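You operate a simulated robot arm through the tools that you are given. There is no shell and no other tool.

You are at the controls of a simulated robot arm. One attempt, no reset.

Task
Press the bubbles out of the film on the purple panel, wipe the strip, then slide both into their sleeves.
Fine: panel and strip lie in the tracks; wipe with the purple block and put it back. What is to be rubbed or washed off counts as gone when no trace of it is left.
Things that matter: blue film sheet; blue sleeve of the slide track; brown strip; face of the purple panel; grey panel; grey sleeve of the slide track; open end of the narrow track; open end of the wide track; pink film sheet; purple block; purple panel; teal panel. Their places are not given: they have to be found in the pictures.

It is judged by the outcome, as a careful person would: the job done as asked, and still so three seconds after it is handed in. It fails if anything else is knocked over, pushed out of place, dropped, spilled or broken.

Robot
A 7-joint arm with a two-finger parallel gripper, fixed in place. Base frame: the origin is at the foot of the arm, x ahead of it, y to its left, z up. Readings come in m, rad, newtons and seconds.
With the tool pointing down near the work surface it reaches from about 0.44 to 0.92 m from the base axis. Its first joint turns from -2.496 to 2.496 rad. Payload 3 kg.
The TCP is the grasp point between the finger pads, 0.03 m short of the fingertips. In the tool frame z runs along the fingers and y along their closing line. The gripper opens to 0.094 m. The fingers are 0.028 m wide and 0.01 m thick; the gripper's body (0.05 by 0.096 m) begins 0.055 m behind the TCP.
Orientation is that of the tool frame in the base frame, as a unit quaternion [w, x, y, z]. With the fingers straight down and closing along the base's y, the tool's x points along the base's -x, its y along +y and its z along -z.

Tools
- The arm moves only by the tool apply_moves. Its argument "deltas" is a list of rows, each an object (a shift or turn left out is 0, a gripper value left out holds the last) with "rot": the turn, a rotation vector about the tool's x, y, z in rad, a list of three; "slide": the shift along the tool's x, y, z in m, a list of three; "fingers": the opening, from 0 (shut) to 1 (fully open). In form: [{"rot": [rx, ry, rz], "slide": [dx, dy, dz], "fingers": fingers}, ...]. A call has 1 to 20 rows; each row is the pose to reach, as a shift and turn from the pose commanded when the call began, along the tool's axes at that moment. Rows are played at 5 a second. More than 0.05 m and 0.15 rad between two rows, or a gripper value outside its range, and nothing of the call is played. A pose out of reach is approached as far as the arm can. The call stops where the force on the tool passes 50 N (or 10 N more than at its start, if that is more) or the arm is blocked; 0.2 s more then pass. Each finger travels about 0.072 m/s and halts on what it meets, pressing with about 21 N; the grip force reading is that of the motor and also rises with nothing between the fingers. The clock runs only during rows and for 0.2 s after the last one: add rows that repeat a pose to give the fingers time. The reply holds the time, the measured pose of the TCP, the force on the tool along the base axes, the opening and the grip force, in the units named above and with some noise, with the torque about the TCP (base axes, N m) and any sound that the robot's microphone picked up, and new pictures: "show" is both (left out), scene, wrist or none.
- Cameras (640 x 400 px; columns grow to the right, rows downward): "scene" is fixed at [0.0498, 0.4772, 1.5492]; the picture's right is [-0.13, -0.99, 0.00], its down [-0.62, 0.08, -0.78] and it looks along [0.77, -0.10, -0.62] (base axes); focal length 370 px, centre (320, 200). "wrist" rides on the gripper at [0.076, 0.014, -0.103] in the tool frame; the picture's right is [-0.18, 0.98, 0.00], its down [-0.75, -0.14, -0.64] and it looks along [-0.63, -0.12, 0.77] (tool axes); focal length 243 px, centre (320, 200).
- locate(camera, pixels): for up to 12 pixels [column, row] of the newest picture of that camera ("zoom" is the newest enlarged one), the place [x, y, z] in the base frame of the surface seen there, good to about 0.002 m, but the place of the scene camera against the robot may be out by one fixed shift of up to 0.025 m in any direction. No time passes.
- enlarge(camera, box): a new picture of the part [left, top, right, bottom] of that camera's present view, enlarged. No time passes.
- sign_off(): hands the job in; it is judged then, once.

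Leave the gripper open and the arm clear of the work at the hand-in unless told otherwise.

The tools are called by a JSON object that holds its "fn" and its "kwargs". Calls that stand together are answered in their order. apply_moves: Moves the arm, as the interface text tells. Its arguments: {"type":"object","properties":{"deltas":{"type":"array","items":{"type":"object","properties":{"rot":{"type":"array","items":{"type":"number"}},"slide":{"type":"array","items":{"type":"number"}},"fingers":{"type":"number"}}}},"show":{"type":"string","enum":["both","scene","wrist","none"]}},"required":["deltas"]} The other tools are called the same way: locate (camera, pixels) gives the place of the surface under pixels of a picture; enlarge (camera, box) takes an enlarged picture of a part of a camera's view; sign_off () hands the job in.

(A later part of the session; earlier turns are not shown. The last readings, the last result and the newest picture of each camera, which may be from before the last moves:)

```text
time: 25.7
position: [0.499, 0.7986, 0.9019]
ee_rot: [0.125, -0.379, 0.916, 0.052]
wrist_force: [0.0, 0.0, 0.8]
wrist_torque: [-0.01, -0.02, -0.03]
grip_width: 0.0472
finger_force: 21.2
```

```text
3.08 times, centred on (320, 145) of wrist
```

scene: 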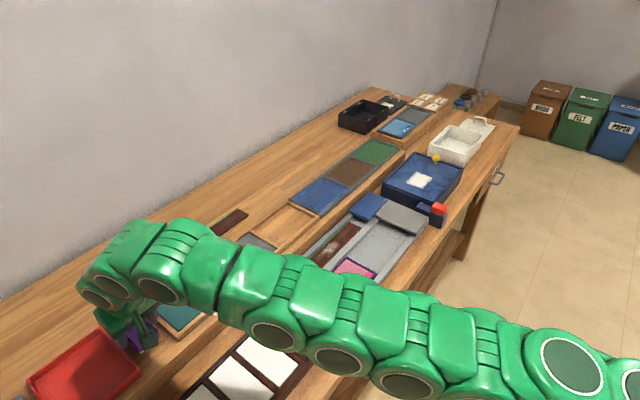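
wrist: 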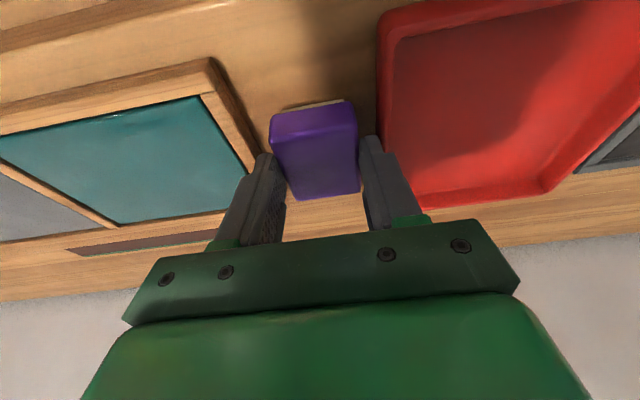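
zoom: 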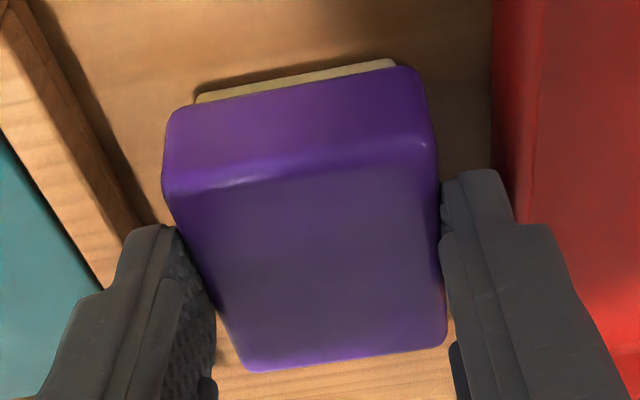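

The fingers stopped on the block at width 0.047. I'll lift it 30 mm and check that it holds.

{"fn": "apply_moves", "kwargs": {"deltas": [{"slide": [-0.002, 0, -0.0072]}, {"slide": [-0.004, 0, -0.0145]}, {"slide": [-0.0081, 0, -0.029]}, {"slide": [-0.0081, 0, -0.029]}]}}

```text
time: 26.7
position: [0.4995, 0.7995, 0.9318]
ee_rot: [0.126, -0.379, 0.915, 0.052]
wrist_force: [-0.4, 0.3, -0.4]
wrist_torque: [0.0, 0.0, -0.02]
grip_width: 0.047
finger_force: 21.1
```

scene: 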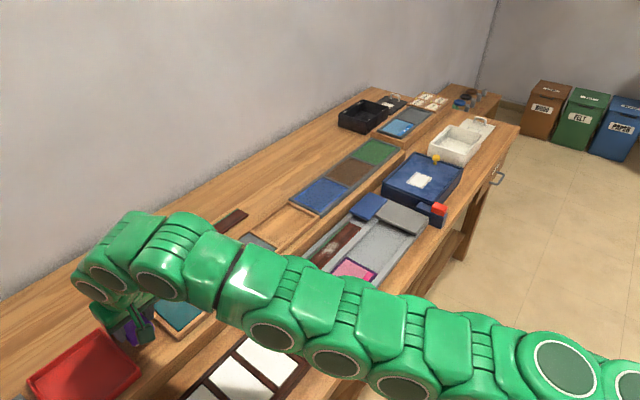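
wrist: 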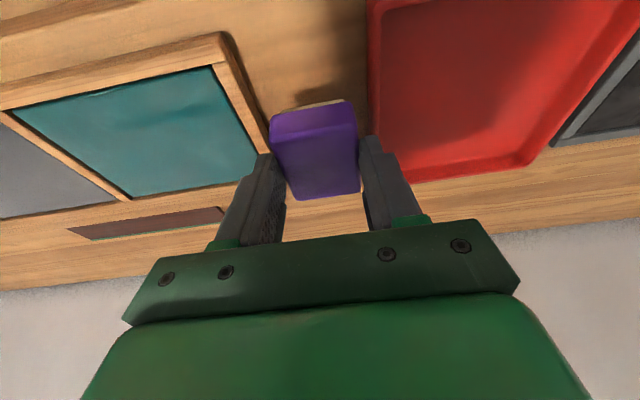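

The block is held and lifted. I'll carry it over the strip, turning 90° about the vertical so its 0.047 m side lies across the channel while keeping the tilt.

{"fn": "apply_moves", "kwargs": {"deltas": [{"slide": [0.008, -0.0366, -0.01], "rot": [0.03515, 0, 0.1263]}, {"slide": [0.016, -0.0732, -0.02], "rot": [0.0703, 0, 0.2526]}, {"slide": [0.024, -0.1098, -0.03], "rot": [0.10545, 0, 0.379]}, {"slide": [0.032, -0.1464, -0.04], "rot": [0.1406, 0, 0.5053]}, {"slide": [0.042, -0.183, -0.0428], "rot": [0.17575, 0, 0.6317]}, {"slide": [0.0521, -0.2197, -0.0456], "rot": [0.2109, 0, 0.758]}, {"slide": [0.0621, -0.2563, -0.0484], "rot": [0.24605, 0, 0.8843]}, {"slide": [0.0721, -0.2929, -0.0512], "rot": [0.2812, 0, 1.0107]}, {"slide": [0.0821, -0.3295, -0.054], "rot": [0.31635, 0, 1.137]}, {"slide": [0.0921, -0.3661, -0.0567], "rot": [0.3515, 0, 1.2633]}, {"slide": [0.1021, -0.4027, -0.0595], "rot": [0.38665, 0, 1.3897]}, {"slide": [0.1121, -0.4393, -0.0623], "rot": [0.4218, 0, 1.516]}, {"slide": [0.1121, -0.4393, -0.0623], "rot": [0.4218, 0, 1.516]}]}}

```text
time: 29.5
position: [0.7199, 0.3995, 0.962]
ee_rot: [0.126, 0.382, 0.914, -0.052]
wrist_force: [-0.5, -0.5, -1.1]
wrist_torque: [0.02, -0.02, 0.0]
grip_width: 0.0472
finger_force: 21.6
```

scene: 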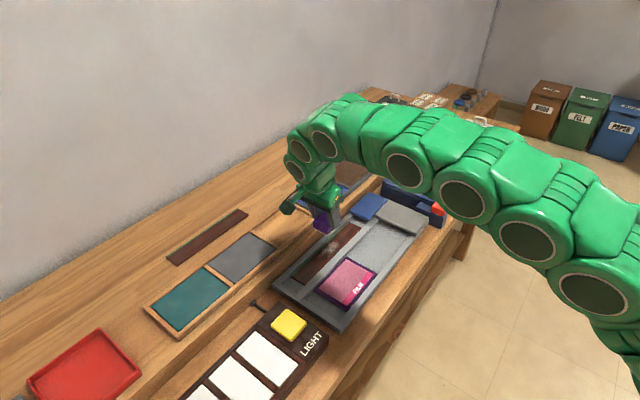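
wrist: 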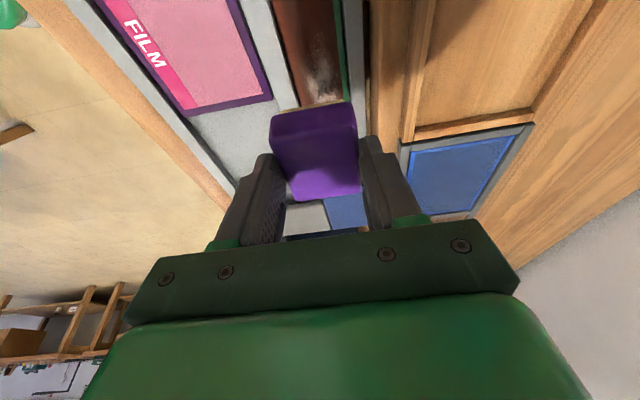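

The block is over the strip channel and the smudge shows at about (320,90). I'll measure the channel edges and the smudge's extent.

{"fn": "enlarge", "kwargs": {"camera": "wrist", "box": [240, 0, 400, 120]}}

{"fn": "locate", "kwargs": {"camera": "wrist", "pixels": [[275, 50], [283, 50], [287, 50], [292, 50], [336, 50], [341, 50], [345, 50], [349, 50], [355, 50], [320, 60], [315, 95], [300, 80]]}}

{"fn": "enlarge", "kwargs": {"camera": "scene", "box": [270, 190, 440, 310]}}

```text
3.33 times, centred on (320, 60) of wrist
```

zoom: 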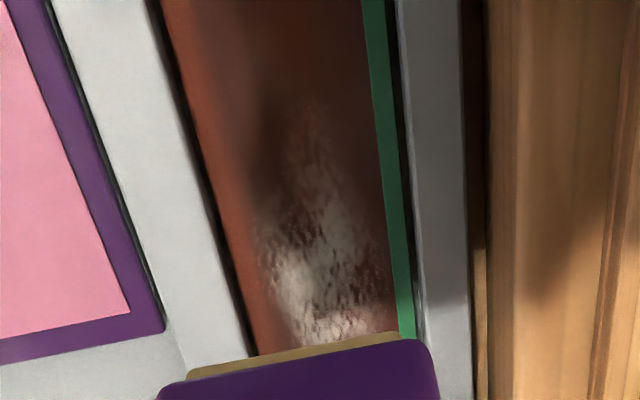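

```text
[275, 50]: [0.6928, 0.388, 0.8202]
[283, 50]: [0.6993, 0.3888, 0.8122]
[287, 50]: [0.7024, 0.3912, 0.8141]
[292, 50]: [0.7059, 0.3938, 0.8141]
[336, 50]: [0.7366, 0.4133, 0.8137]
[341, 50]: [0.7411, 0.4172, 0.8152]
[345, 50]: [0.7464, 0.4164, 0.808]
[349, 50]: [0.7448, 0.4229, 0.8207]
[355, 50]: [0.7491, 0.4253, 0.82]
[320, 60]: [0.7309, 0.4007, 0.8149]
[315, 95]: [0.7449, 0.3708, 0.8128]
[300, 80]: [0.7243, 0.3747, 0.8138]
```

```text
3.33 times, centred on (355, 250) of scene
```

zoom: 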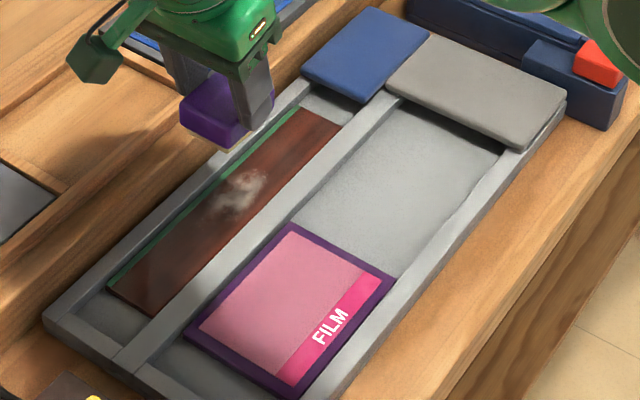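

The channel runs from t≈0.768 to 0.8245, so the 0.047 m block fits between the rails. The smudge covers roughly s 0.205–0.28, t 0.777–0.808. I'll descend to about 5 mm above the strip near the smudge's rear end.

{"fn": "apply_moves", "kwargs": {"deltas": [{"slide": [0.0174, 0.0045, 0.0264]}, {"slide": [0.0348, 0.0045, 0.0527]}, {"slide": [0.0522, 0.0045, 0.0791]}, {"slide": [0.0522, 0.0045, 0.0791]}]}}

{"fn": "enlarge", "kwargs": {"camera": "scene", "box": [270, 210, 390, 310]}}

{"fn": "enlarge", "kwargs": {"camera": "wrist", "box": [230, 60, 410, 210]}}

```text
time: 30.5
position: [0.7044, 0.4234, 0.8728]
ee_rot: [0.126, 0.38, 0.915, -0.052]
wrist_force: [-0.2, 0.6, -0.7]
wrist_torque: [-0.01, 0.03, 0.0]
grip_width: 0.0471
finger_force: 21.2
```

scene: 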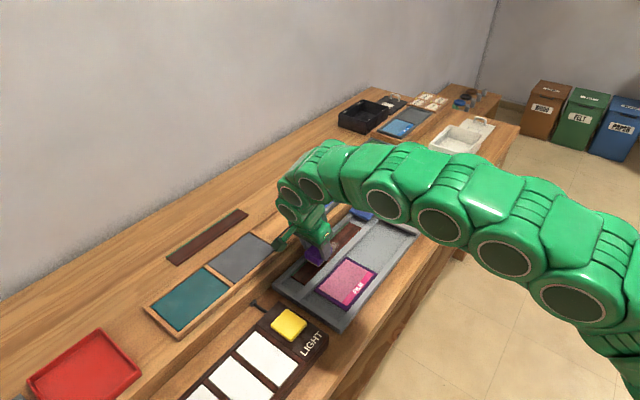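
wrist: 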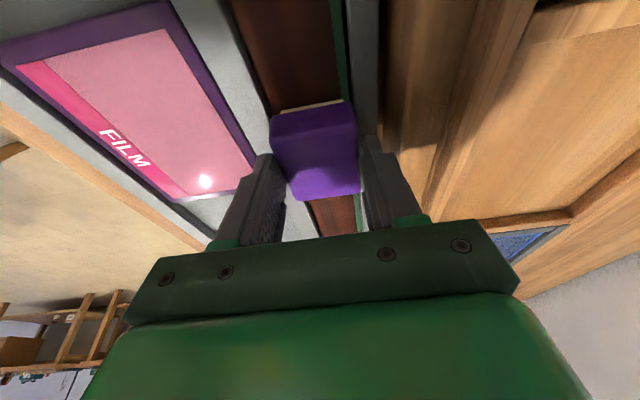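

```text
4.00 times, centred on (330, 260) of scene
```

zoom: 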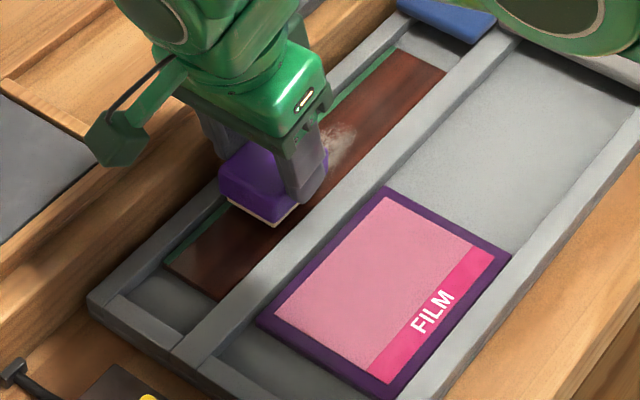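

```text
2.67 times, centred on (320, 135) of wrist
```

zoom: 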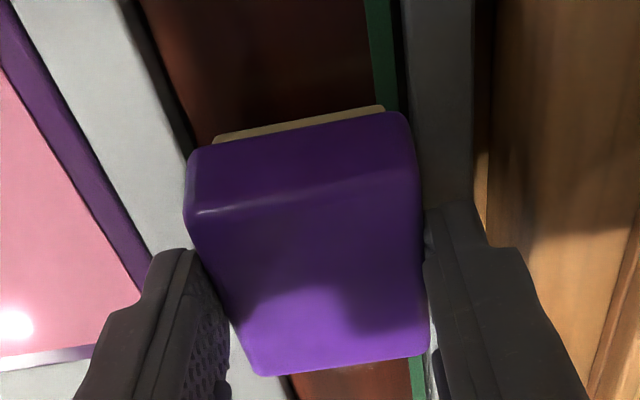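

The block is centred over the strip with the felt facing down. I'll descend gently until it makes light contact.

{"fn": "apply_moves", "kwargs": {"deltas": [{"slide": [0.0011, -0.001, 0.0039]}, {"slide": [0.0014, -0.001, 0.0051]}, {"slide": [0.0017, -0.001, 0.0061]}, {"slide": [0.0017, -0.001, 0.0061]}], "show": "none"}}

```text
time: 31.5
position: [0.7033, 0.423, 0.8667]
ee_rot: [0.124, 0.381, 0.915, -0.052]
wrist_force: [-1.5, -0.5, 6.6]
wrist_torque: [-0.1, 0.0, 0.01]
grip_width: 0.0473
finger_force: 20.6
```

Contact at 6.6 N. Now I'll stroke forward 90 mm along the strip and back, with slightly more pressure, and check the force.

{"fn": "apply_moves", "kwargs": {"deltas": [{"slide": [-0.0143, 0, 0.0045]}, {"slide": [-0.0288, 0, 0.0086]}, {"slide": [-0.0433, 0, 0.0126]}, {"slide": [-0.0578, 0, 0.0166]}, {"slide": [-0.0723, 0, 0.0206]}, {"slide": [-0.0867, 0, 0.0246]}, {"slide": [-0.0867, 0, 0.0246]}]}}

{"fn": "enlarge", "kwargs": {"camera": "scene", "box": [270, 210, 390, 310]}}

{"fn": "enlarge", "kwargs": {"camera": "wrist", "box": [230, 0, 410, 210]}}

```text
time: 33.1
position: [0.7661, 0.3579, 0.8671]
ee_rot: [0.125, 0.382, 0.914, -0.052]
wrist_force: [-3.7, 0.4, 10.3]
wrist_torque: [-0.08, 0.03, 0.02]
grip_width: 0.0473
finger_force: 21.2
```

scene: 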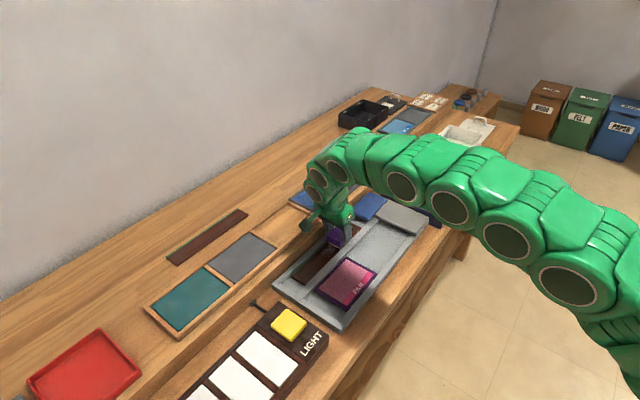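
wrist: 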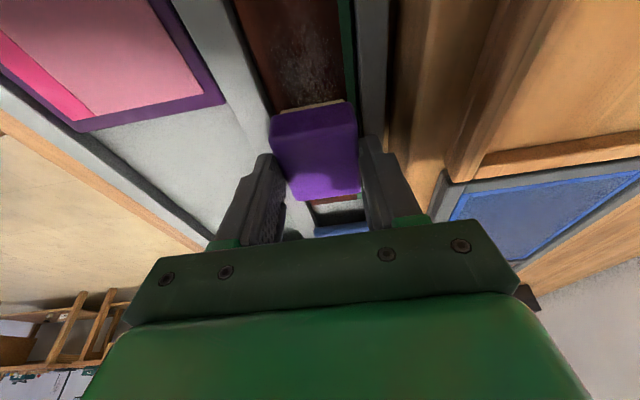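

```text
4.00 times, centred on (330, 260) of scene
```

zoom: 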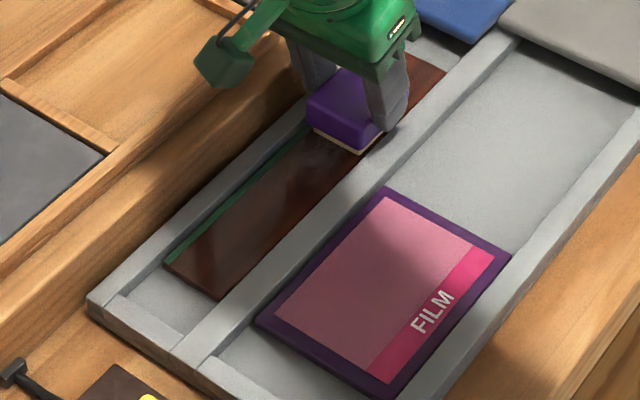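

```text
1.90 times, centred on (320, 105) of wrist
```

zoom: 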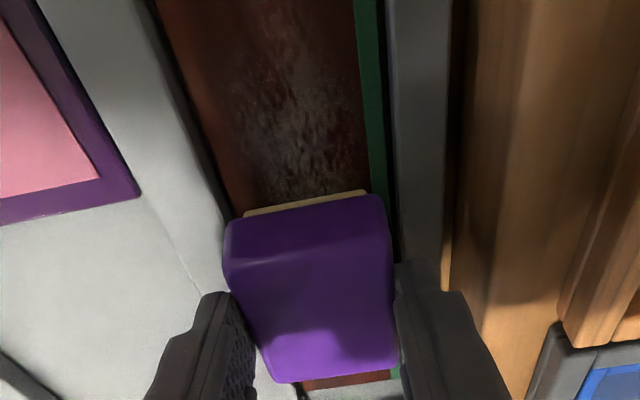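

The strip stayed in place and the smudge is much fainter. I'll make several more strokes with small sideways offsets.

{"fn": "apply_moves", "kwargs": {"deltas": [{"slide": [0.029, 0, -0.0081]}, {"slide": [0.0579, 0, -0.0161]}, {"slide": [0.0869, 0, -0.0242]}, {"slide": [0.0869, 0.004, -0.0242]}, {"slide": [0.0579, 0.004, -0.0161]}, {"slide": [0.029, 0.004, -0.0081]}, {"slide": [0, 0.004, 0]}, {"slide": [0.029, 0.004, -0.0081]}, {"slide": [0.0579, 0.004, -0.0161]}, {"slide": [0.0869, 0.004, -0.0242]}, {"slide": [0.0869, -0.002, -0.0242]}, {"slide": [0.0579, -0.002, -0.0161]}, {"slide": [0.029, -0.002, -0.0081]}, {"slide": [0, -0.002, 0]}, {"slide": [0.029, -0.002, -0.0081]}, {"slide": [0.0579, -0.002, -0.0161]}, {"slide": [0.0869, 0.001, -0.0242]}, {"slide": [0.0579, 0.001, -0.0161]}, {"slide": [0.029, 0.001, -0.0081]}, {"slide": [0, 0.001, 0]}]}}

{"fn": "enlarge", "kwargs": {"camera": "wrist", "box": [230, 0, 410, 210]}}

{"fn": "enlarge", "kwargs": {"camera": "scene", "box": [270, 210, 390, 310]}}

```text
time: 37.3
position: [0.7671, 0.3592, 0.8654]
ee_rot: [0.125, 0.38, 0.915, -0.053]
wrist_force: [-3.7, 0.0, 10.3]
wrist_torque: [-0.06, 0.05, -0.07]
grip_width: 0.0476
finger_force: 21.4
```

scene: 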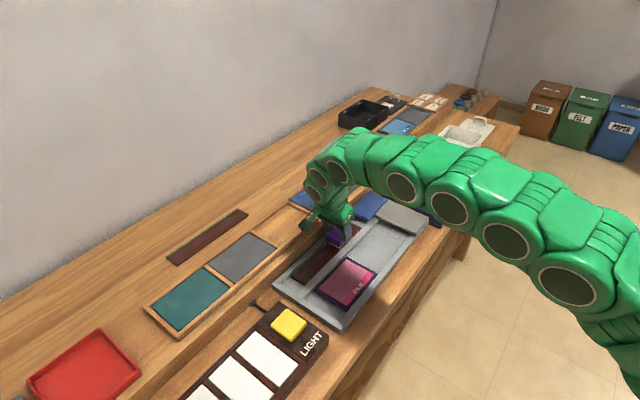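
wrist: 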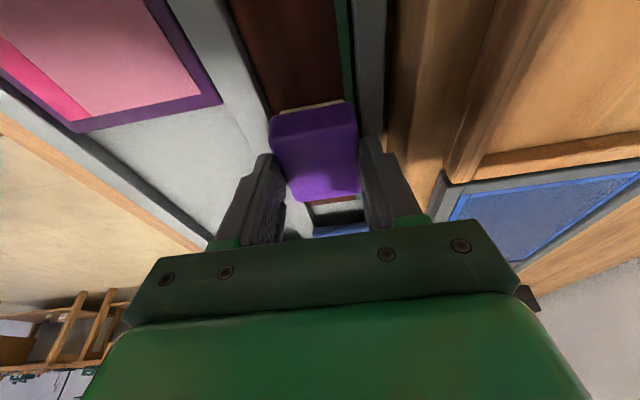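

```text
1.90 times, centred on (320, 105) of wrist
```

zoom: 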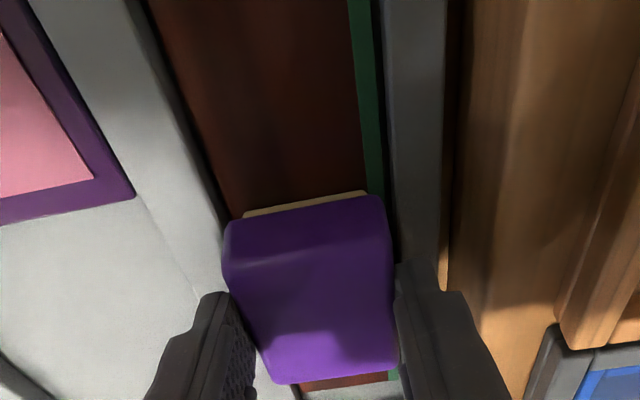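

```text
4.00 times, centred on (330, 260) of scene
```

zoom: 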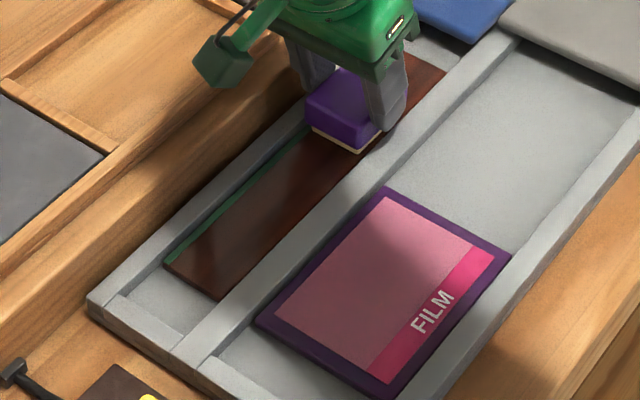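

No smudge is visible behind the block. I'll make one more round of wider strokes to be sure, then lift and inspect.

{"fn": "apply_moves", "kwargs": {"deltas": [{"slide": [0.029, 0.003, -0.0081]}, {"slide": [0.0579, 0.003, -0.0161]}, {"slide": [0.0869, 0.003, -0.0242]}, {"slide": [0.1013, 0.003, -0.0282]}, {"slide": [0.1013, -0.002, -0.0282]}, {"slide": [0.0724, -0.002, -0.0201]}, {"slide": [0.0434, -0.002, -0.0121]}, {"slide": [0.0145, -0.002, -0.004]}, {"slide": [-0.0145, -0.002, 0.004]}, {"slide": [-0.0145, 0.001, 0.004]}, {"slide": [0.0145, 0.001, -0.004]}, {"slide": [0.0434, 0.001, -0.0121]}, {"slide": [0.0724, 0.001, -0.0201]}, {"slide": [0.1013, 0.001, -0.0282]}, {"slide": [0.0972, 0.001, -0.0427]}, {"slide": [0.0892, 0.001, -0.0717]}, {"slide": [0.0771, 0.001, -0.1151]}, {"slide": [0.0771, 0.001, -0.1151]}]}}

{"fn": "enlarge", "kwargs": {"camera": "scene", "box": [270, 190, 410, 310]}}

{"fn": "enlarge", "kwargs": {"camera": "wrist", "box": [230, 0, 410, 210]}}

```text
time: 41.1
position: [0.6938, 0.4339, 0.9535]
ee_rot: [0.125, 0.38, 0.915, -0.052]
wrist_force: [-1.4, -0.6, -0.7]
wrist_torque: [-0.02, -0.01, 0.0]
grip_width: 0.0472
finger_force: 20.8
```

scene: 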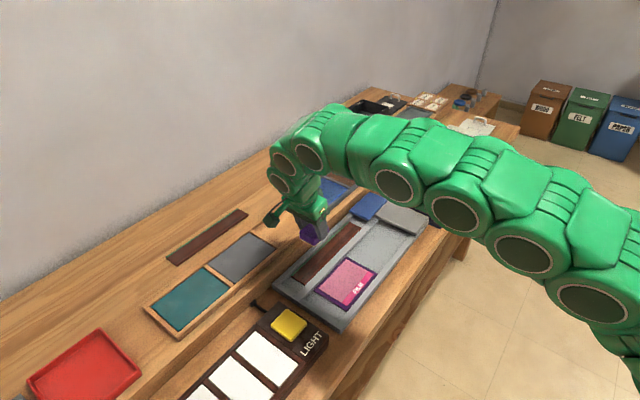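
wrist: 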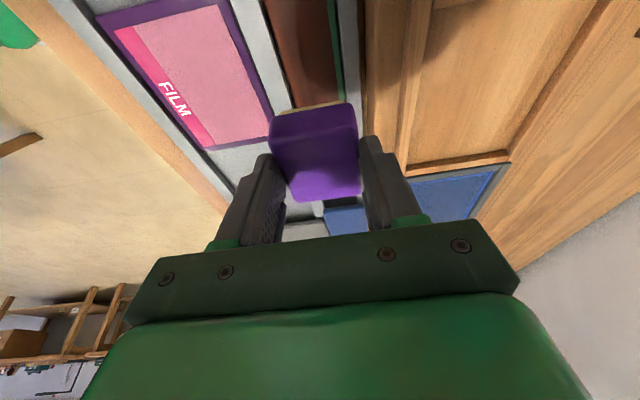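

```text
3.33 times, centred on (340, 250) of scene
```

zoom: 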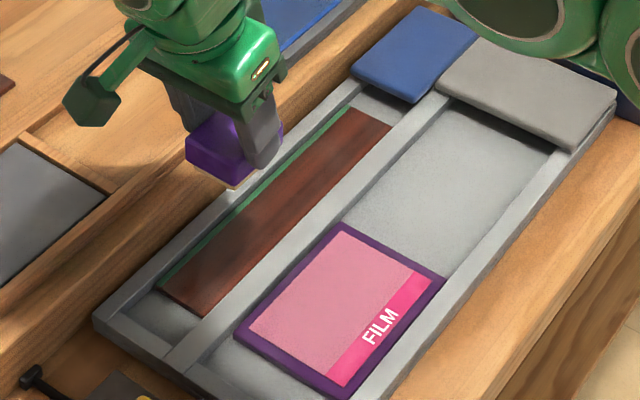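

```text
1.90 times, centred on (320, 105) of wrist
```

zoom: 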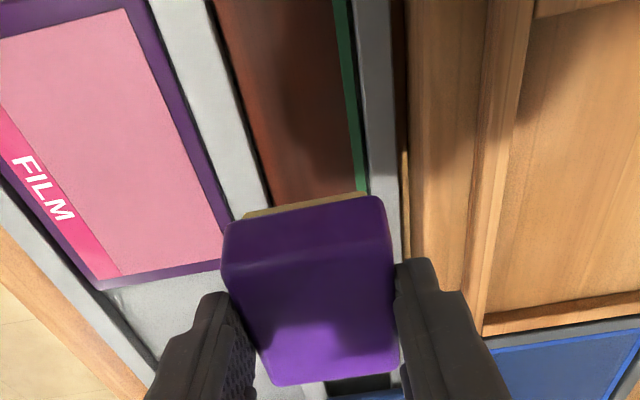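

The strip looks clean. I'll check it at higher zoom before taking the block back.

{"fn": "enlarge", "kwargs": {"camera": "scene", "box": [300, 220, 370, 270]}}

{"fn": "enlarge", "kwargs": {"camera": "scene", "box": [310, 250, 390, 310]}}

```text
8.00 times, centred on (335, 245) of scene
```

zoom: 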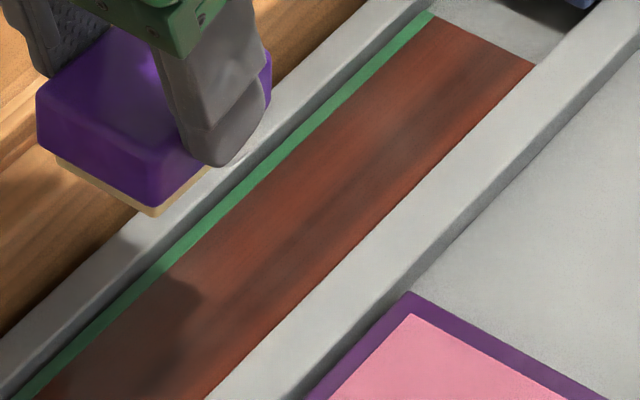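

```text
6.67 times, centred on (350, 280) of scene
```

zoom: 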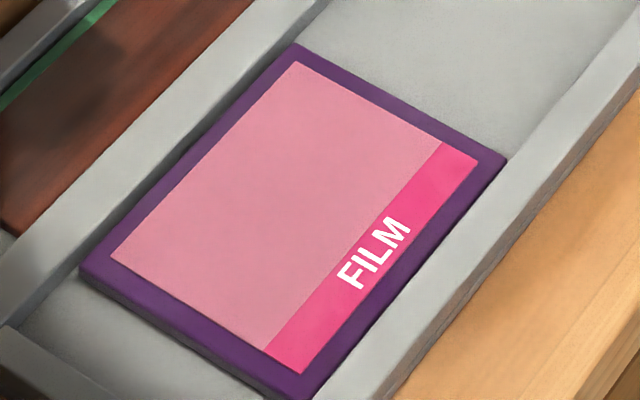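

The strip is clean and the film is flat. I'll carry the block back the way it came, reversing the 90° turn, to a hover over its original spot.

{"fn": "apply_moves", "kwargs": {"deltas": [{"slide": [0.03235, 0.00977, -0.00714], "rot": [-0.03515, 0, -0.1263]}, {"slide": [0.0647, 0.01953, -0.01428], "rot": [-0.0703, 0, -0.2526]}, {"slide": [0.09705, 0.0293, -0.02143], "rot": [-0.10545, 0, -0.379]}, {"slide": [0.1294, 0.03907, -0.02857], "rot": [-0.1406, 0, -0.5053]}, {"slide": [0.16175, 0.04883, -0.03571], "rot": [-0.17575, 0, -0.6317]}, {"slide": [0.1941, 0.0586, -0.04285], "rot": [-0.2109, 0, -0.758]}, {"slide": [0.22645, 0.06837, -0.05], "rot": [-0.24605, 0, -0.8843]}, {"slide": [0.2588, 0.07813, -0.05713], "rot": [-0.2812, 0, -1.0107]}, {"slide": [0.29115, 0.0879, -0.06428], "rot": [-0.31635, 0, -1.137]}, {"slide": [0.3235, 0.09767, -0.07142], "rot": [-0.3515, 0, -1.2633]}, {"slide": [0.35585, 0.10743, -0.07856], "rot": [-0.38665, 0, -1.3897]}, {"slide": [0.3882, 0.1172, -0.0857], "rot": [-0.4218, 0, -1.516]}, {"slide": [0.3882, 0.1172, -0.0857], "rot": [-0.4218, 0, -1.516]}]}}

{"fn": "enlarge", "kwargs": {"camera": "wrist", "box": [210, 60, 410, 210]}}

```text
time: 43.9
position: [0.4978, 0.8004, 0.9339]
ee_rot: [0.126, -0.38, 0.915, 0.052]
wrist_force: [0.0, 0.9, -0.2]
wrist_torque: [-0.02, -0.02, 0.02]
grip_width: 0.0472
finger_force: 20.7
```

scene: 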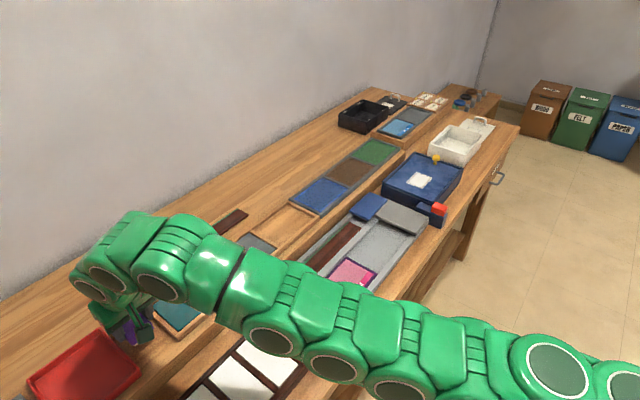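
wrist: 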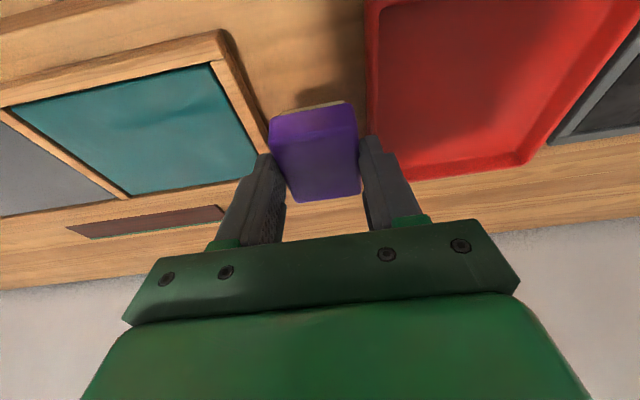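

```text
2.67 times, centred on (310, 135) of wrist
```

zoom: 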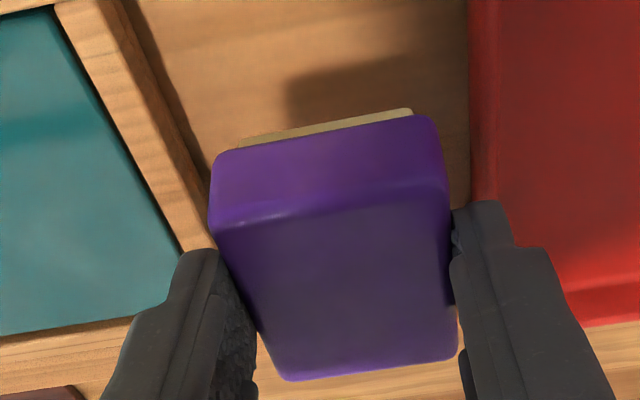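

The hover is within 4 mm of the original spot. I'll correct that offset and lower the block to the shelf slowly.

{"fn": "apply_moves", "kwargs": {"deltas": [{"slide": [0.0032, -0.0015, -0.0009]}, {"slide": [0.0059, -0.0015, 0.0087]}, {"slide": [0.0086, -0.0015, 0.0184]}, {"slide": [0.0102, -0.0015, 0.0242]}, {"slide": [0.011, -0.0015, 0.0271]}, {"slide": [0.0116, -0.0015, 0.0293]}, {"slide": [0.0116, -0.0015, 0.0293]}], "show": "wrist"}}

```text
time: 45.5
position: [0.4967, 0.7956, 0.9029]
ee_rot: [0.126, -0.379, 0.915, 0.052]
wrist_force: [-0.2, 0.4, -0.5]
wrist_torque: [-0.01, 0.03, -0.02]
grip_width: 0.0471
finger_force: 21.1
```

wrist: 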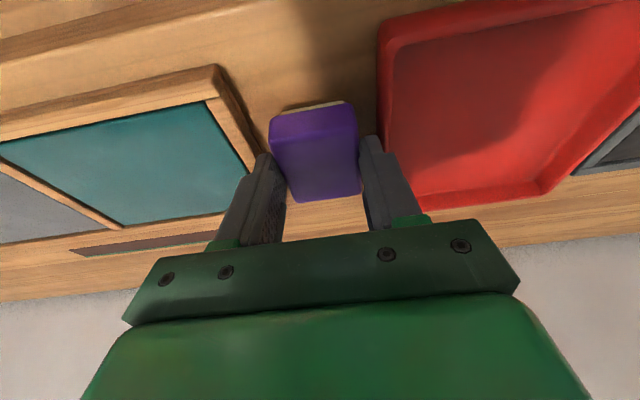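

No contact yet, so I'll lower in half-millimetre steps.

{"fn": "apply_moves", "kwargs": {"deltas": [{"slide": [0.0001, 0, 0.0005]}, {"slide": [0.0003, 0, 0.001]}, {"slide": [0.0004, 0, 0.0015]}, {"slide": [0.0004, 0, 0.0015]}], "show": "none"}}

```text
time: 46.5
position: [0.4955, 0.7961, 0.9015]
ee_rot: [0.125, -0.379, 0.916, 0.052]
wrist_force: [0.0, -0.8, -0.9]
wrist_torque: [-0.01, -0.01, 0.04]
grip_width: 0.047
finger_force: 21.1
```

{"fn": "apply_moves", "kwargs": {"deltas": [{"slide": [0.0001, 0, 0.0005]}, {"slide": [0.0003, 0, 0.001]}, {"slide": [0.0004, 0, 0.0015]}, {"slide": [0.0005, 0, 0.002]}, {"slide": [0.0005, 0, 0.002]}], "show": "none"}}

```text
time: 47.7
position: [0.4959, 0.796, 0.9002]
ee_rot: [0.126, -0.379, 0.915, 0.051]
wrist_force: [-0.8, -1.1, 10.8]
wrist_torque: [-0.01, 0.02, 0.01]
grip_width: 0.0472
finger_force: 20.6
```

The block is seated, at 10.8 N. I'll ease off slightly, open just enough to release (0.053 m), then rise straight up.

{"fn": "apply_moves", "kwargs": {"deltas": [{"slide": [-0.0002, 0, -0.0006]}, {"slide": [-0.0002, 0, -0.0006], "fingers": 0.565}, {"slide": [-0.0002, 0, -0.0006], "fingers": 0.565}, {"slide": [-0.0002, 0, -0.0006], "fingers": 0.565}, {"slide": [-0.0015, 0, -0.0054], "fingers": 0.565}, {"slide": [-0.0042, 0, -0.015], "fingers": 0.565}, {"slide": [-0.0083, 0, -0.0295], "fingers": 0.565}, {"slide": [-0.0083, 0, -0.0295], "fingers": 0.565}]}}

{"fn": "enlarge", "kwargs": {"camera": "wrist", "box": [210, 60, 410, 210]}}

{"fn": "locate", "kwargs": {"camera": "wrist", "pixels": [[280, 125], [349, 115], [296, 166], [350, 158], [277, 110], [345, 97], [315, 140], [352, 140], [310, 108], [325, 163], [310, 95], [325, 150]]}}

```text
time: 49.5
position: [0.4972, 0.7963, 0.9282]
ee_rot: [0.126, -0.379, 0.916, 0.052]
wrist_force: [0.1, 0.2, -0.2]
wrist_torque: [-0.03, 0.0, 0.03]
grip_width: 0.053
finger_force: 0.0
```

scene: 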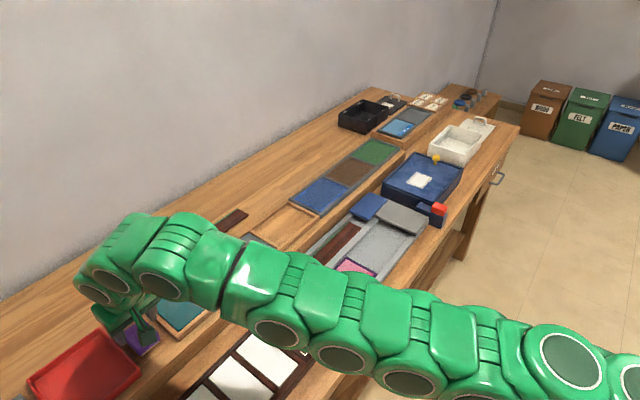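
wrist: 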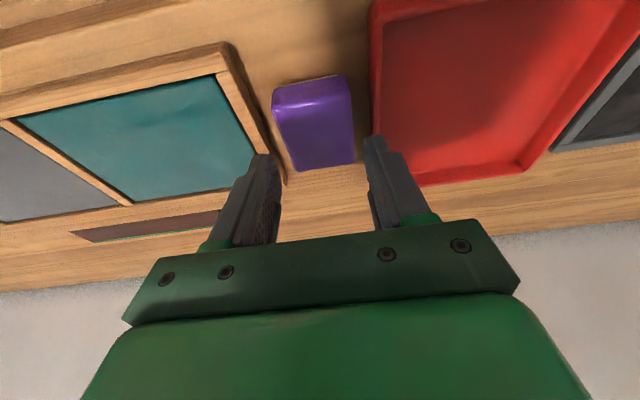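

```text
2.67 times, centred on (310, 135) of wrist
```

zoom: 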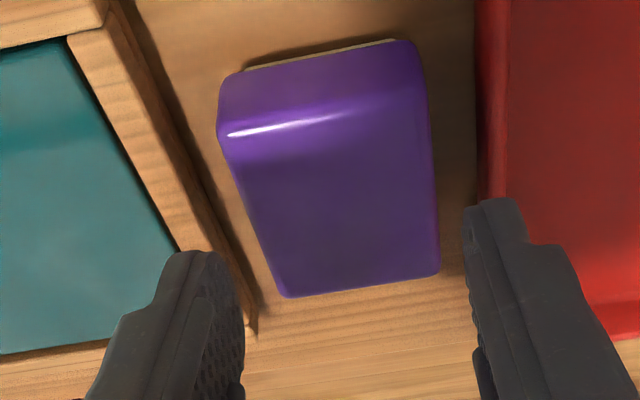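

```text
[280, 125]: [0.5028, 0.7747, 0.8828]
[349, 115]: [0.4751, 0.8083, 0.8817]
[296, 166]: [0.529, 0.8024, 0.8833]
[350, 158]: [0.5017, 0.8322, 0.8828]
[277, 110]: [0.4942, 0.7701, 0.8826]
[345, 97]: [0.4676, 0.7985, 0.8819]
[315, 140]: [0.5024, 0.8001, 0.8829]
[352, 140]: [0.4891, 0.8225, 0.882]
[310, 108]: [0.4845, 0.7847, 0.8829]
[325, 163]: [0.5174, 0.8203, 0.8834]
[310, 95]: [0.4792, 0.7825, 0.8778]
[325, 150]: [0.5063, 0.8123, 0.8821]
```

The block is back in its place (top at z 0.883, within 2–3 mm of the start). I'll rise, retreat and take the tilt out.

{"fn": "apply_moves", "kwargs": {"deltas": [{"slide": [-0.0081, 0, -0.029]}, {"slide": [0.0223, 0, -0.0444], "rot": [0, 0.09, 0]}, {"slide": [0.0527, 0, -0.0598], "rot": [0, 0.18, 0], "fingers": 1}, {"slide": [0.0831, 0, -0.0752], "rot": [0, 0.272, 0]}, {"slide": [0.0831, 0, -0.0752], "rot": [0, 0.272, 0]}]}}

{"fn": "locate", "kwargs": {"camera": "scene", "pixels": [[350, 212], [368, 193], [387, 202], [369, 220], [428, 218], [415, 233], [330, 262], [357, 228], [355, 224]]}}

```text
time: 50.7
position: [0.4245, 0.7252, 0.9788]
ee_rot: [-0.001, -0.382, 0.924, -0.001]
wrist_force: [-0.5, 0.5, -0.1]
wrist_torque: [0.02, 0.0, -0.03]
grip_width: 0.0939
finger_force: 0.0
```

scene: 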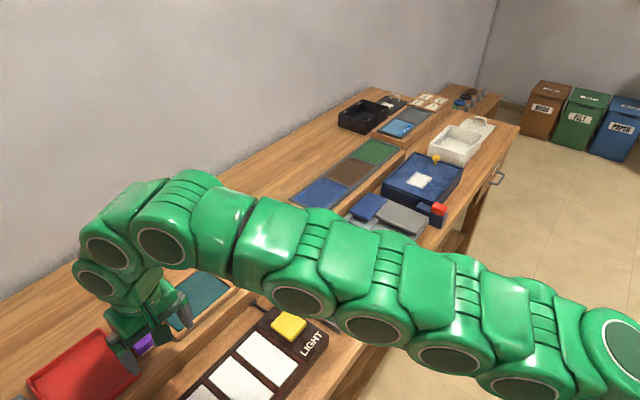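
wrist: 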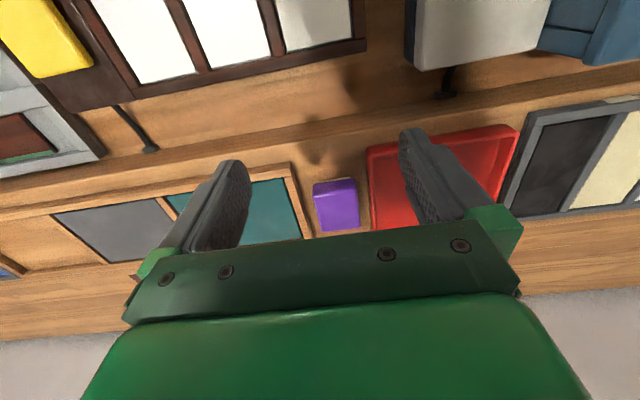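

```text
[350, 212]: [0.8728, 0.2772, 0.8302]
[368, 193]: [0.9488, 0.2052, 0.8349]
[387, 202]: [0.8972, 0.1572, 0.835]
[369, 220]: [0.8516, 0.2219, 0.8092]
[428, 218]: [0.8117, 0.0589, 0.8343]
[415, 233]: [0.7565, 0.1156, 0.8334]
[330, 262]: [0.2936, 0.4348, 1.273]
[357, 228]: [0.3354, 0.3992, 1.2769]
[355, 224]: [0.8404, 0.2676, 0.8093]
```

The arm is vertical again and the block is standing in place. Scene points with the shift corrected put the sleeve mouths near s≈0.41 and their ends at s≈0.51. I'll go above the gap behind the panel (s≈0.105, t≈0.70), yawing back to the track alignment.

{"fn": "apply_moves", "kwargs": {"deltas": [{"slide": [0.00945, -0.02647, 0.0], "rot": [0, 0, 0.1309]}, {"slide": [0.0189, -0.05293, 0.0], "rot": [0, 0, 0.2618]}, {"slide": [0.02835, -0.0794, 0.0], "rot": [0, 0, 0.3927]}, {"slide": [0.0378, -0.10587, 0.0], "rot": [0, 0, 0.5236]}, {"slide": [0.04725, -0.13233, 0.0], "rot": [0, 0, 0.6545]}, {"slide": [0.0567, -0.1588, 0.0], "rot": [0, 0, 0.7854]}, {"slide": [0.06615, -0.18527, 0.0], "rot": [0, 0, 0.9163]}, {"slide": [0.0756, -0.21173, 0.0], "rot": [0, 0, 1.0472]}, {"slide": [0.08505, -0.2382, 0.0], "rot": [0, 0, 1.1781]}, {"slide": [0.0945, -0.26467, 0.0], "rot": [0, 0, 1.309]}, {"slide": [0.10395, -0.29113, 0.0], "rot": [0, 0, 1.4399]}, {"slide": [0.1134, -0.3176, 0.019], "rot": [0, 0, 1.5708]}, {"slide": [0.1134, -0.3176, 0.019], "rot": [0, 0, 1.5708]}]}}

{"fn": "enlarge", "kwargs": {"camera": "scene", "box": [80, 290, 220, 390]}}

```text
time: 53.5
position: [0.5695, 0.4204, 0.959]
ee_rot: [0.0, 0.383, 0.924, 0.001]
wrist_force: [-0.1, -0.9, 0.3]
wrist_torque: [0.02, -0.02, 0.01]
grip_width: 0.0938
finger_force: 0.1
```

scene: 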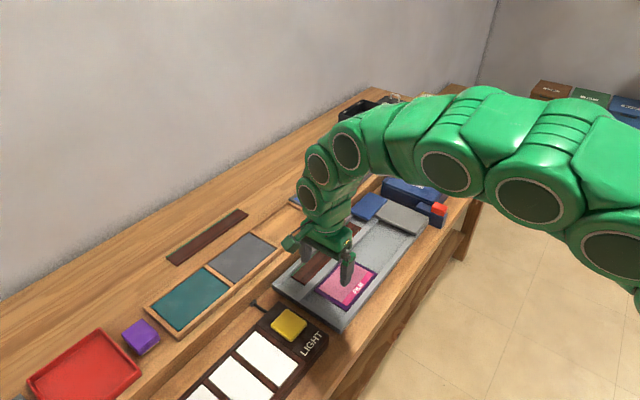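
wrist: 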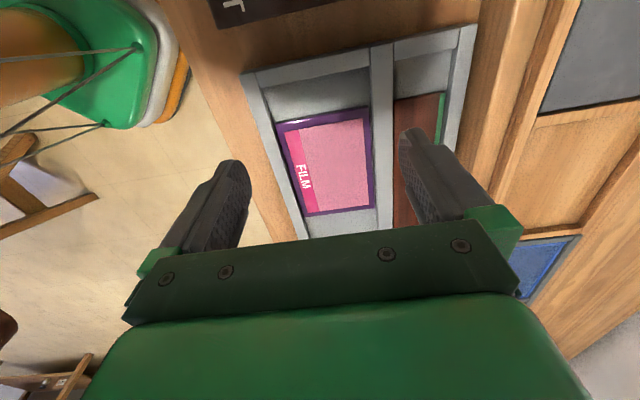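

```text
4.00 times, centred on (150, 340) of scene
```

zoom: 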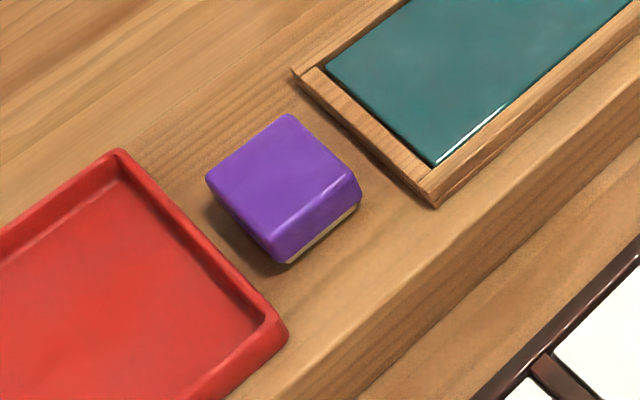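

The block sits as it did originally. Now I'll measure the rear gaps behind the panel and the strip.

{"fn": "enlarge", "kwargs": {"camera": "wrist", "box": [230, 20, 490, 180]}}

{"fn": "locate", "kwargs": {"camera": "wrist", "pixels": [[310, 76], [310, 85], [350, 69], [320, 118], [350, 112], [280, 122], [366, 108], [420, 55], [420, 65], [415, 97], [440, 93], [400, 100]]}}

{"fn": "locate", "kwargs": {"camera": "wrist", "pixels": [[270, 110], [262, 90], [275, 90], [370, 80], [375, 80], [395, 80], [400, 80], [445, 80], [450, 80], [455, 80], [374, 205], [310, 213]]}}

```text
2.46 times, centred on (360, 100) of wrist
```

zoom: 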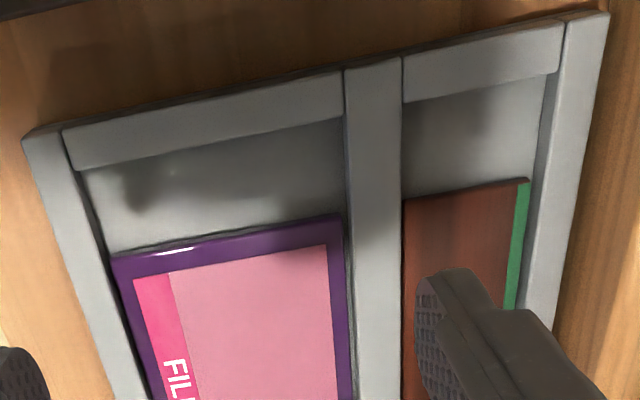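

```text
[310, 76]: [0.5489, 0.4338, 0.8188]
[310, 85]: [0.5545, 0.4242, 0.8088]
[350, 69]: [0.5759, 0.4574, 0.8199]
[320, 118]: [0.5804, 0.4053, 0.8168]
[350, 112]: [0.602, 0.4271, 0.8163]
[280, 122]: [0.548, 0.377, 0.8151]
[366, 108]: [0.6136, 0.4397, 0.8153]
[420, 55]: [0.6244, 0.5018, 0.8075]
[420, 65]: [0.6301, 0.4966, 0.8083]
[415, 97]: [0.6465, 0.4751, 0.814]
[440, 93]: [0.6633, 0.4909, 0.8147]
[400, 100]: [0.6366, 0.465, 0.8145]
```

```text
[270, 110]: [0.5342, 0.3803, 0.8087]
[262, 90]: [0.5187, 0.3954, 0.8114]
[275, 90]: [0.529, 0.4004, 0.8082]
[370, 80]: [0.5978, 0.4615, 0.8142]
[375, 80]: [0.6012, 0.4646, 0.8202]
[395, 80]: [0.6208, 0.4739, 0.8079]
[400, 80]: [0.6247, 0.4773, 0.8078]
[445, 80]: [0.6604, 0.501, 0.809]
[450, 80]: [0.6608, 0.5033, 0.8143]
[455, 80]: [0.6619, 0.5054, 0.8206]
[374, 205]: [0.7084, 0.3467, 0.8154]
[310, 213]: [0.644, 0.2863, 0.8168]
```

Panel rear edge s≈0.1225, strip rear edge s≈0.121, end bar inner edge s≈0.085, so a 28 mm finger fits in the gap. I'll set the fingers 0.06 m apart for two-point pushing and descend to just above the rails.

{"fn": "apply_moves", "kwargs": {"deltas": [{"slide": [0.0024, -0.0015, 0.03], "fingers": 0.64}, {"slide": [0.0024, -0.0015, 0.06]}, {"slide": [0.0024, -0.0015, 0.085]}, {"slide": [0.0024, -0.0015, 0.1]}, {"slide": [0.0024, -0.0015, 0.104]}, {"slide": [0.0024, -0.0015, 0.104]}], "show": "wrist"}}

{"fn": "enlarge", "kwargs": {"camera": "wrist", "box": [190, 60, 450, 240]}}

{"fn": "enlarge", "kwargs": {"camera": "scene", "box": [260, 230, 400, 340]}}

```text
time: 54.9
position: [0.566, 0.4207, 0.8563]
ee_rot: [0.0, 0.383, 0.924, 0.0]
wrist_force: [-0.6, -0.3, -0.1]
wrist_torque: [0.01, 0.02, 0.02]
grip_width: 0.0601
finger_force: 0.0
```

wrist: 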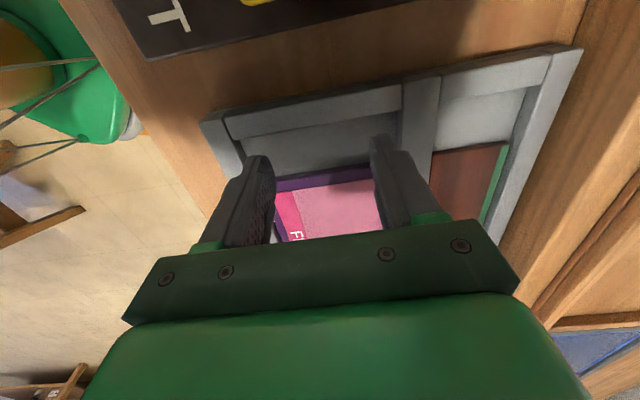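

```text
2.22 times, centred on (320, 150) of wrist
```

zoom: 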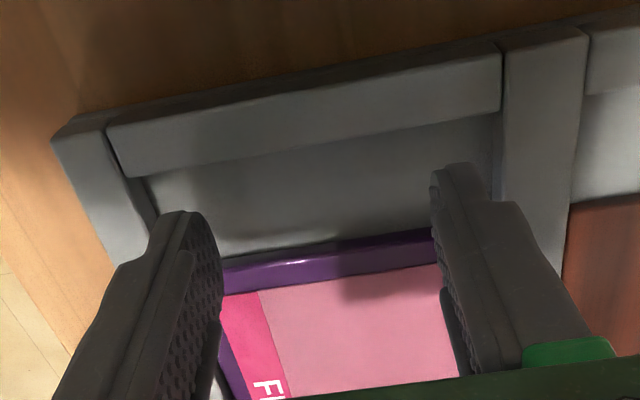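

```text
3.64 times, centred on (330, 285) of scene
```

zoom: 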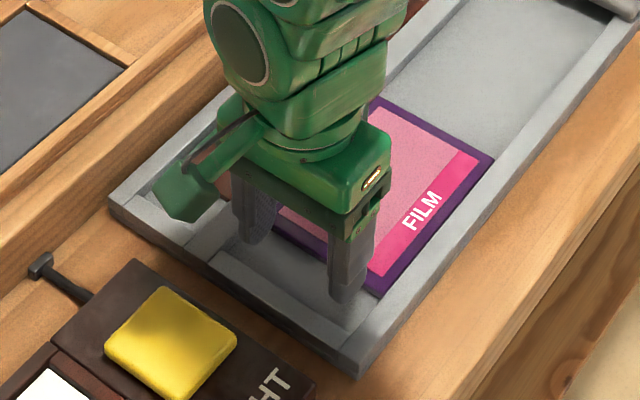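

The fingers are above the gap but close to the rails sideways. I'll narrow them to about 0.045 m and lower the tips to roughly 3 mm above the track floor.

{"fn": "apply_moves", "kwargs": {"deltas": [{"slide": [0, 0, 0], "fingers": 0.48}, {"slide": [0, 0, 0], "fingers": 0.48}, {"slide": [0, 0, 0.004]}, {"slide": [0, 0, 0.008]}, {"slide": [0, 0, 0.012]}, {"slide": [0, 0, 0.015]}, {"slide": [0, 0, 0.015]}]}}

{"fn": "enlarge", "kwargs": {"camera": "wrist", "box": [190, 60, 450, 240]}}

```text
time: 56.5
position: [0.5658, 0.4209, 0.8413]
ee_rot: [0.0, 0.383, 0.924, 0.0]
wrist_force: [0.3, 0.6, 1.0]
wrist_torque: [-0.02, -0.01, -0.01]
grip_width: 0.0453
finger_force: 0.0
```

scene: 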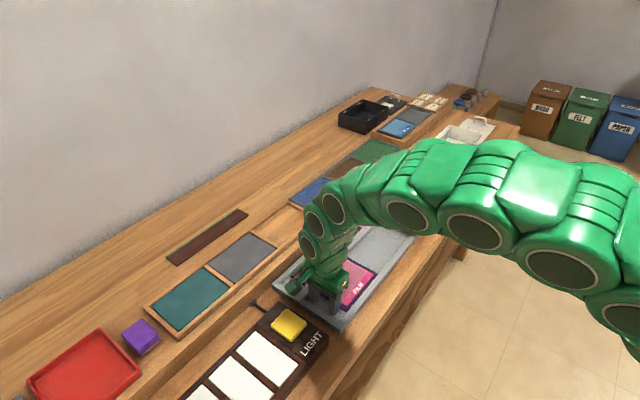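
wrist: 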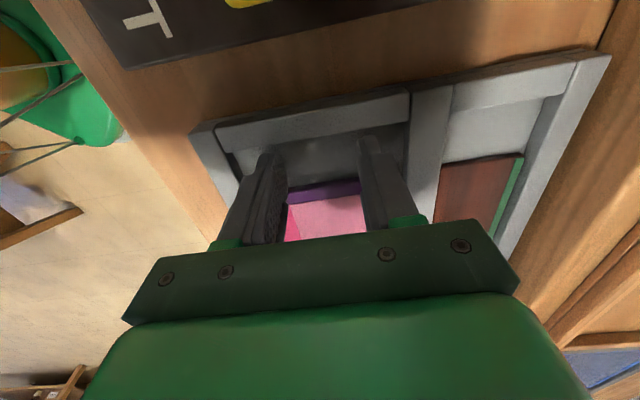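

```text
2.22 times, centred on (320, 150) of wrist
```

zoom: 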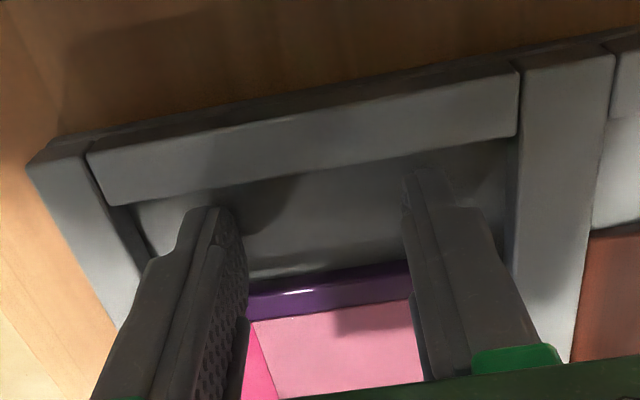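

The tips are in the channel behind the panel. I'll push forward gently (tool −x) by 50 mm first.

{"fn": "apply_moves", "kwargs": {"deltas": [{"slide": [-0.006, 0.001, 0]}, {"slide": [-0.015, 0.001, 0]}, {"slide": [-0.024, 0.001, 0]}, {"slide": [-0.033, 0.001, 0]}, {"slide": [-0.042, 0.001, 0]}, {"slide": [-0.05, 0.001, 0]}, {"slide": [-0.05, 0.001, 0]}]}}

{"fn": "enlarge", "kwargs": {"camera": "scene", "box": [270, 190, 440, 330]}}

```text
time: 58.1
position: [0.6027, 0.3855, 0.8399]
ee_rot: [-0.001, 0.383, 0.924, -0.001]
wrist_force: [0.4, -0.1, 0.0]
wrist_torque: [-0.02, -0.03, -0.01]
grip_width: 0.045
finger_force: 0.0
```

scene: 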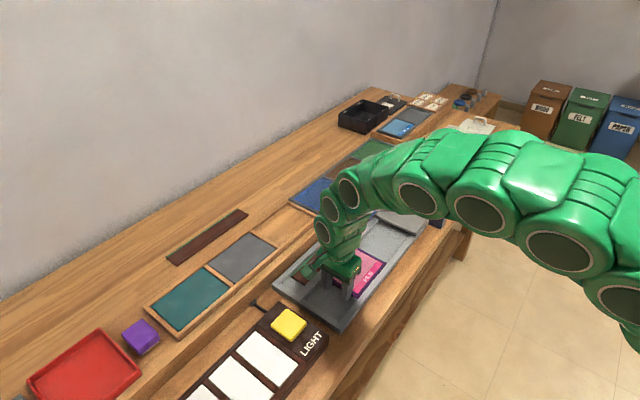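
wrist: 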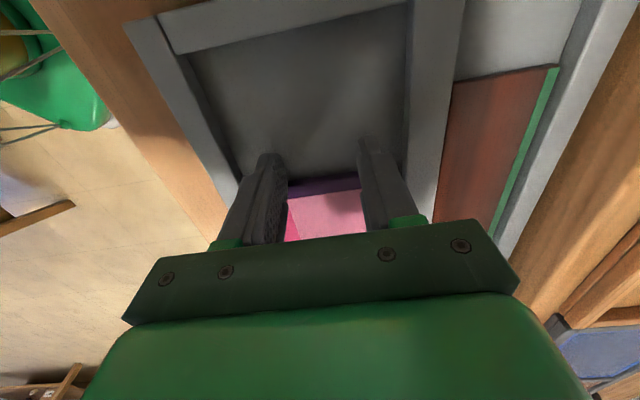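

```text
2.86 times, centred on (355, 260) of scene
```

zoom: 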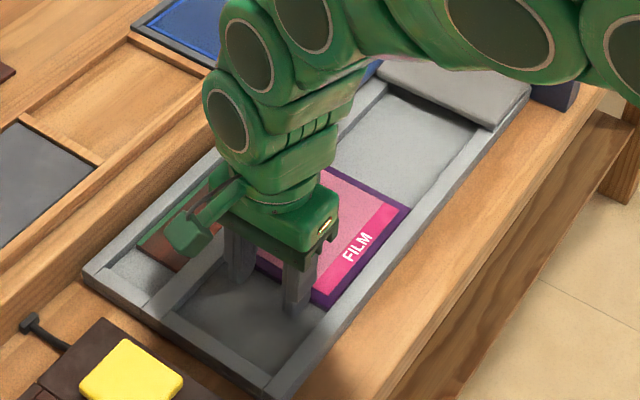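

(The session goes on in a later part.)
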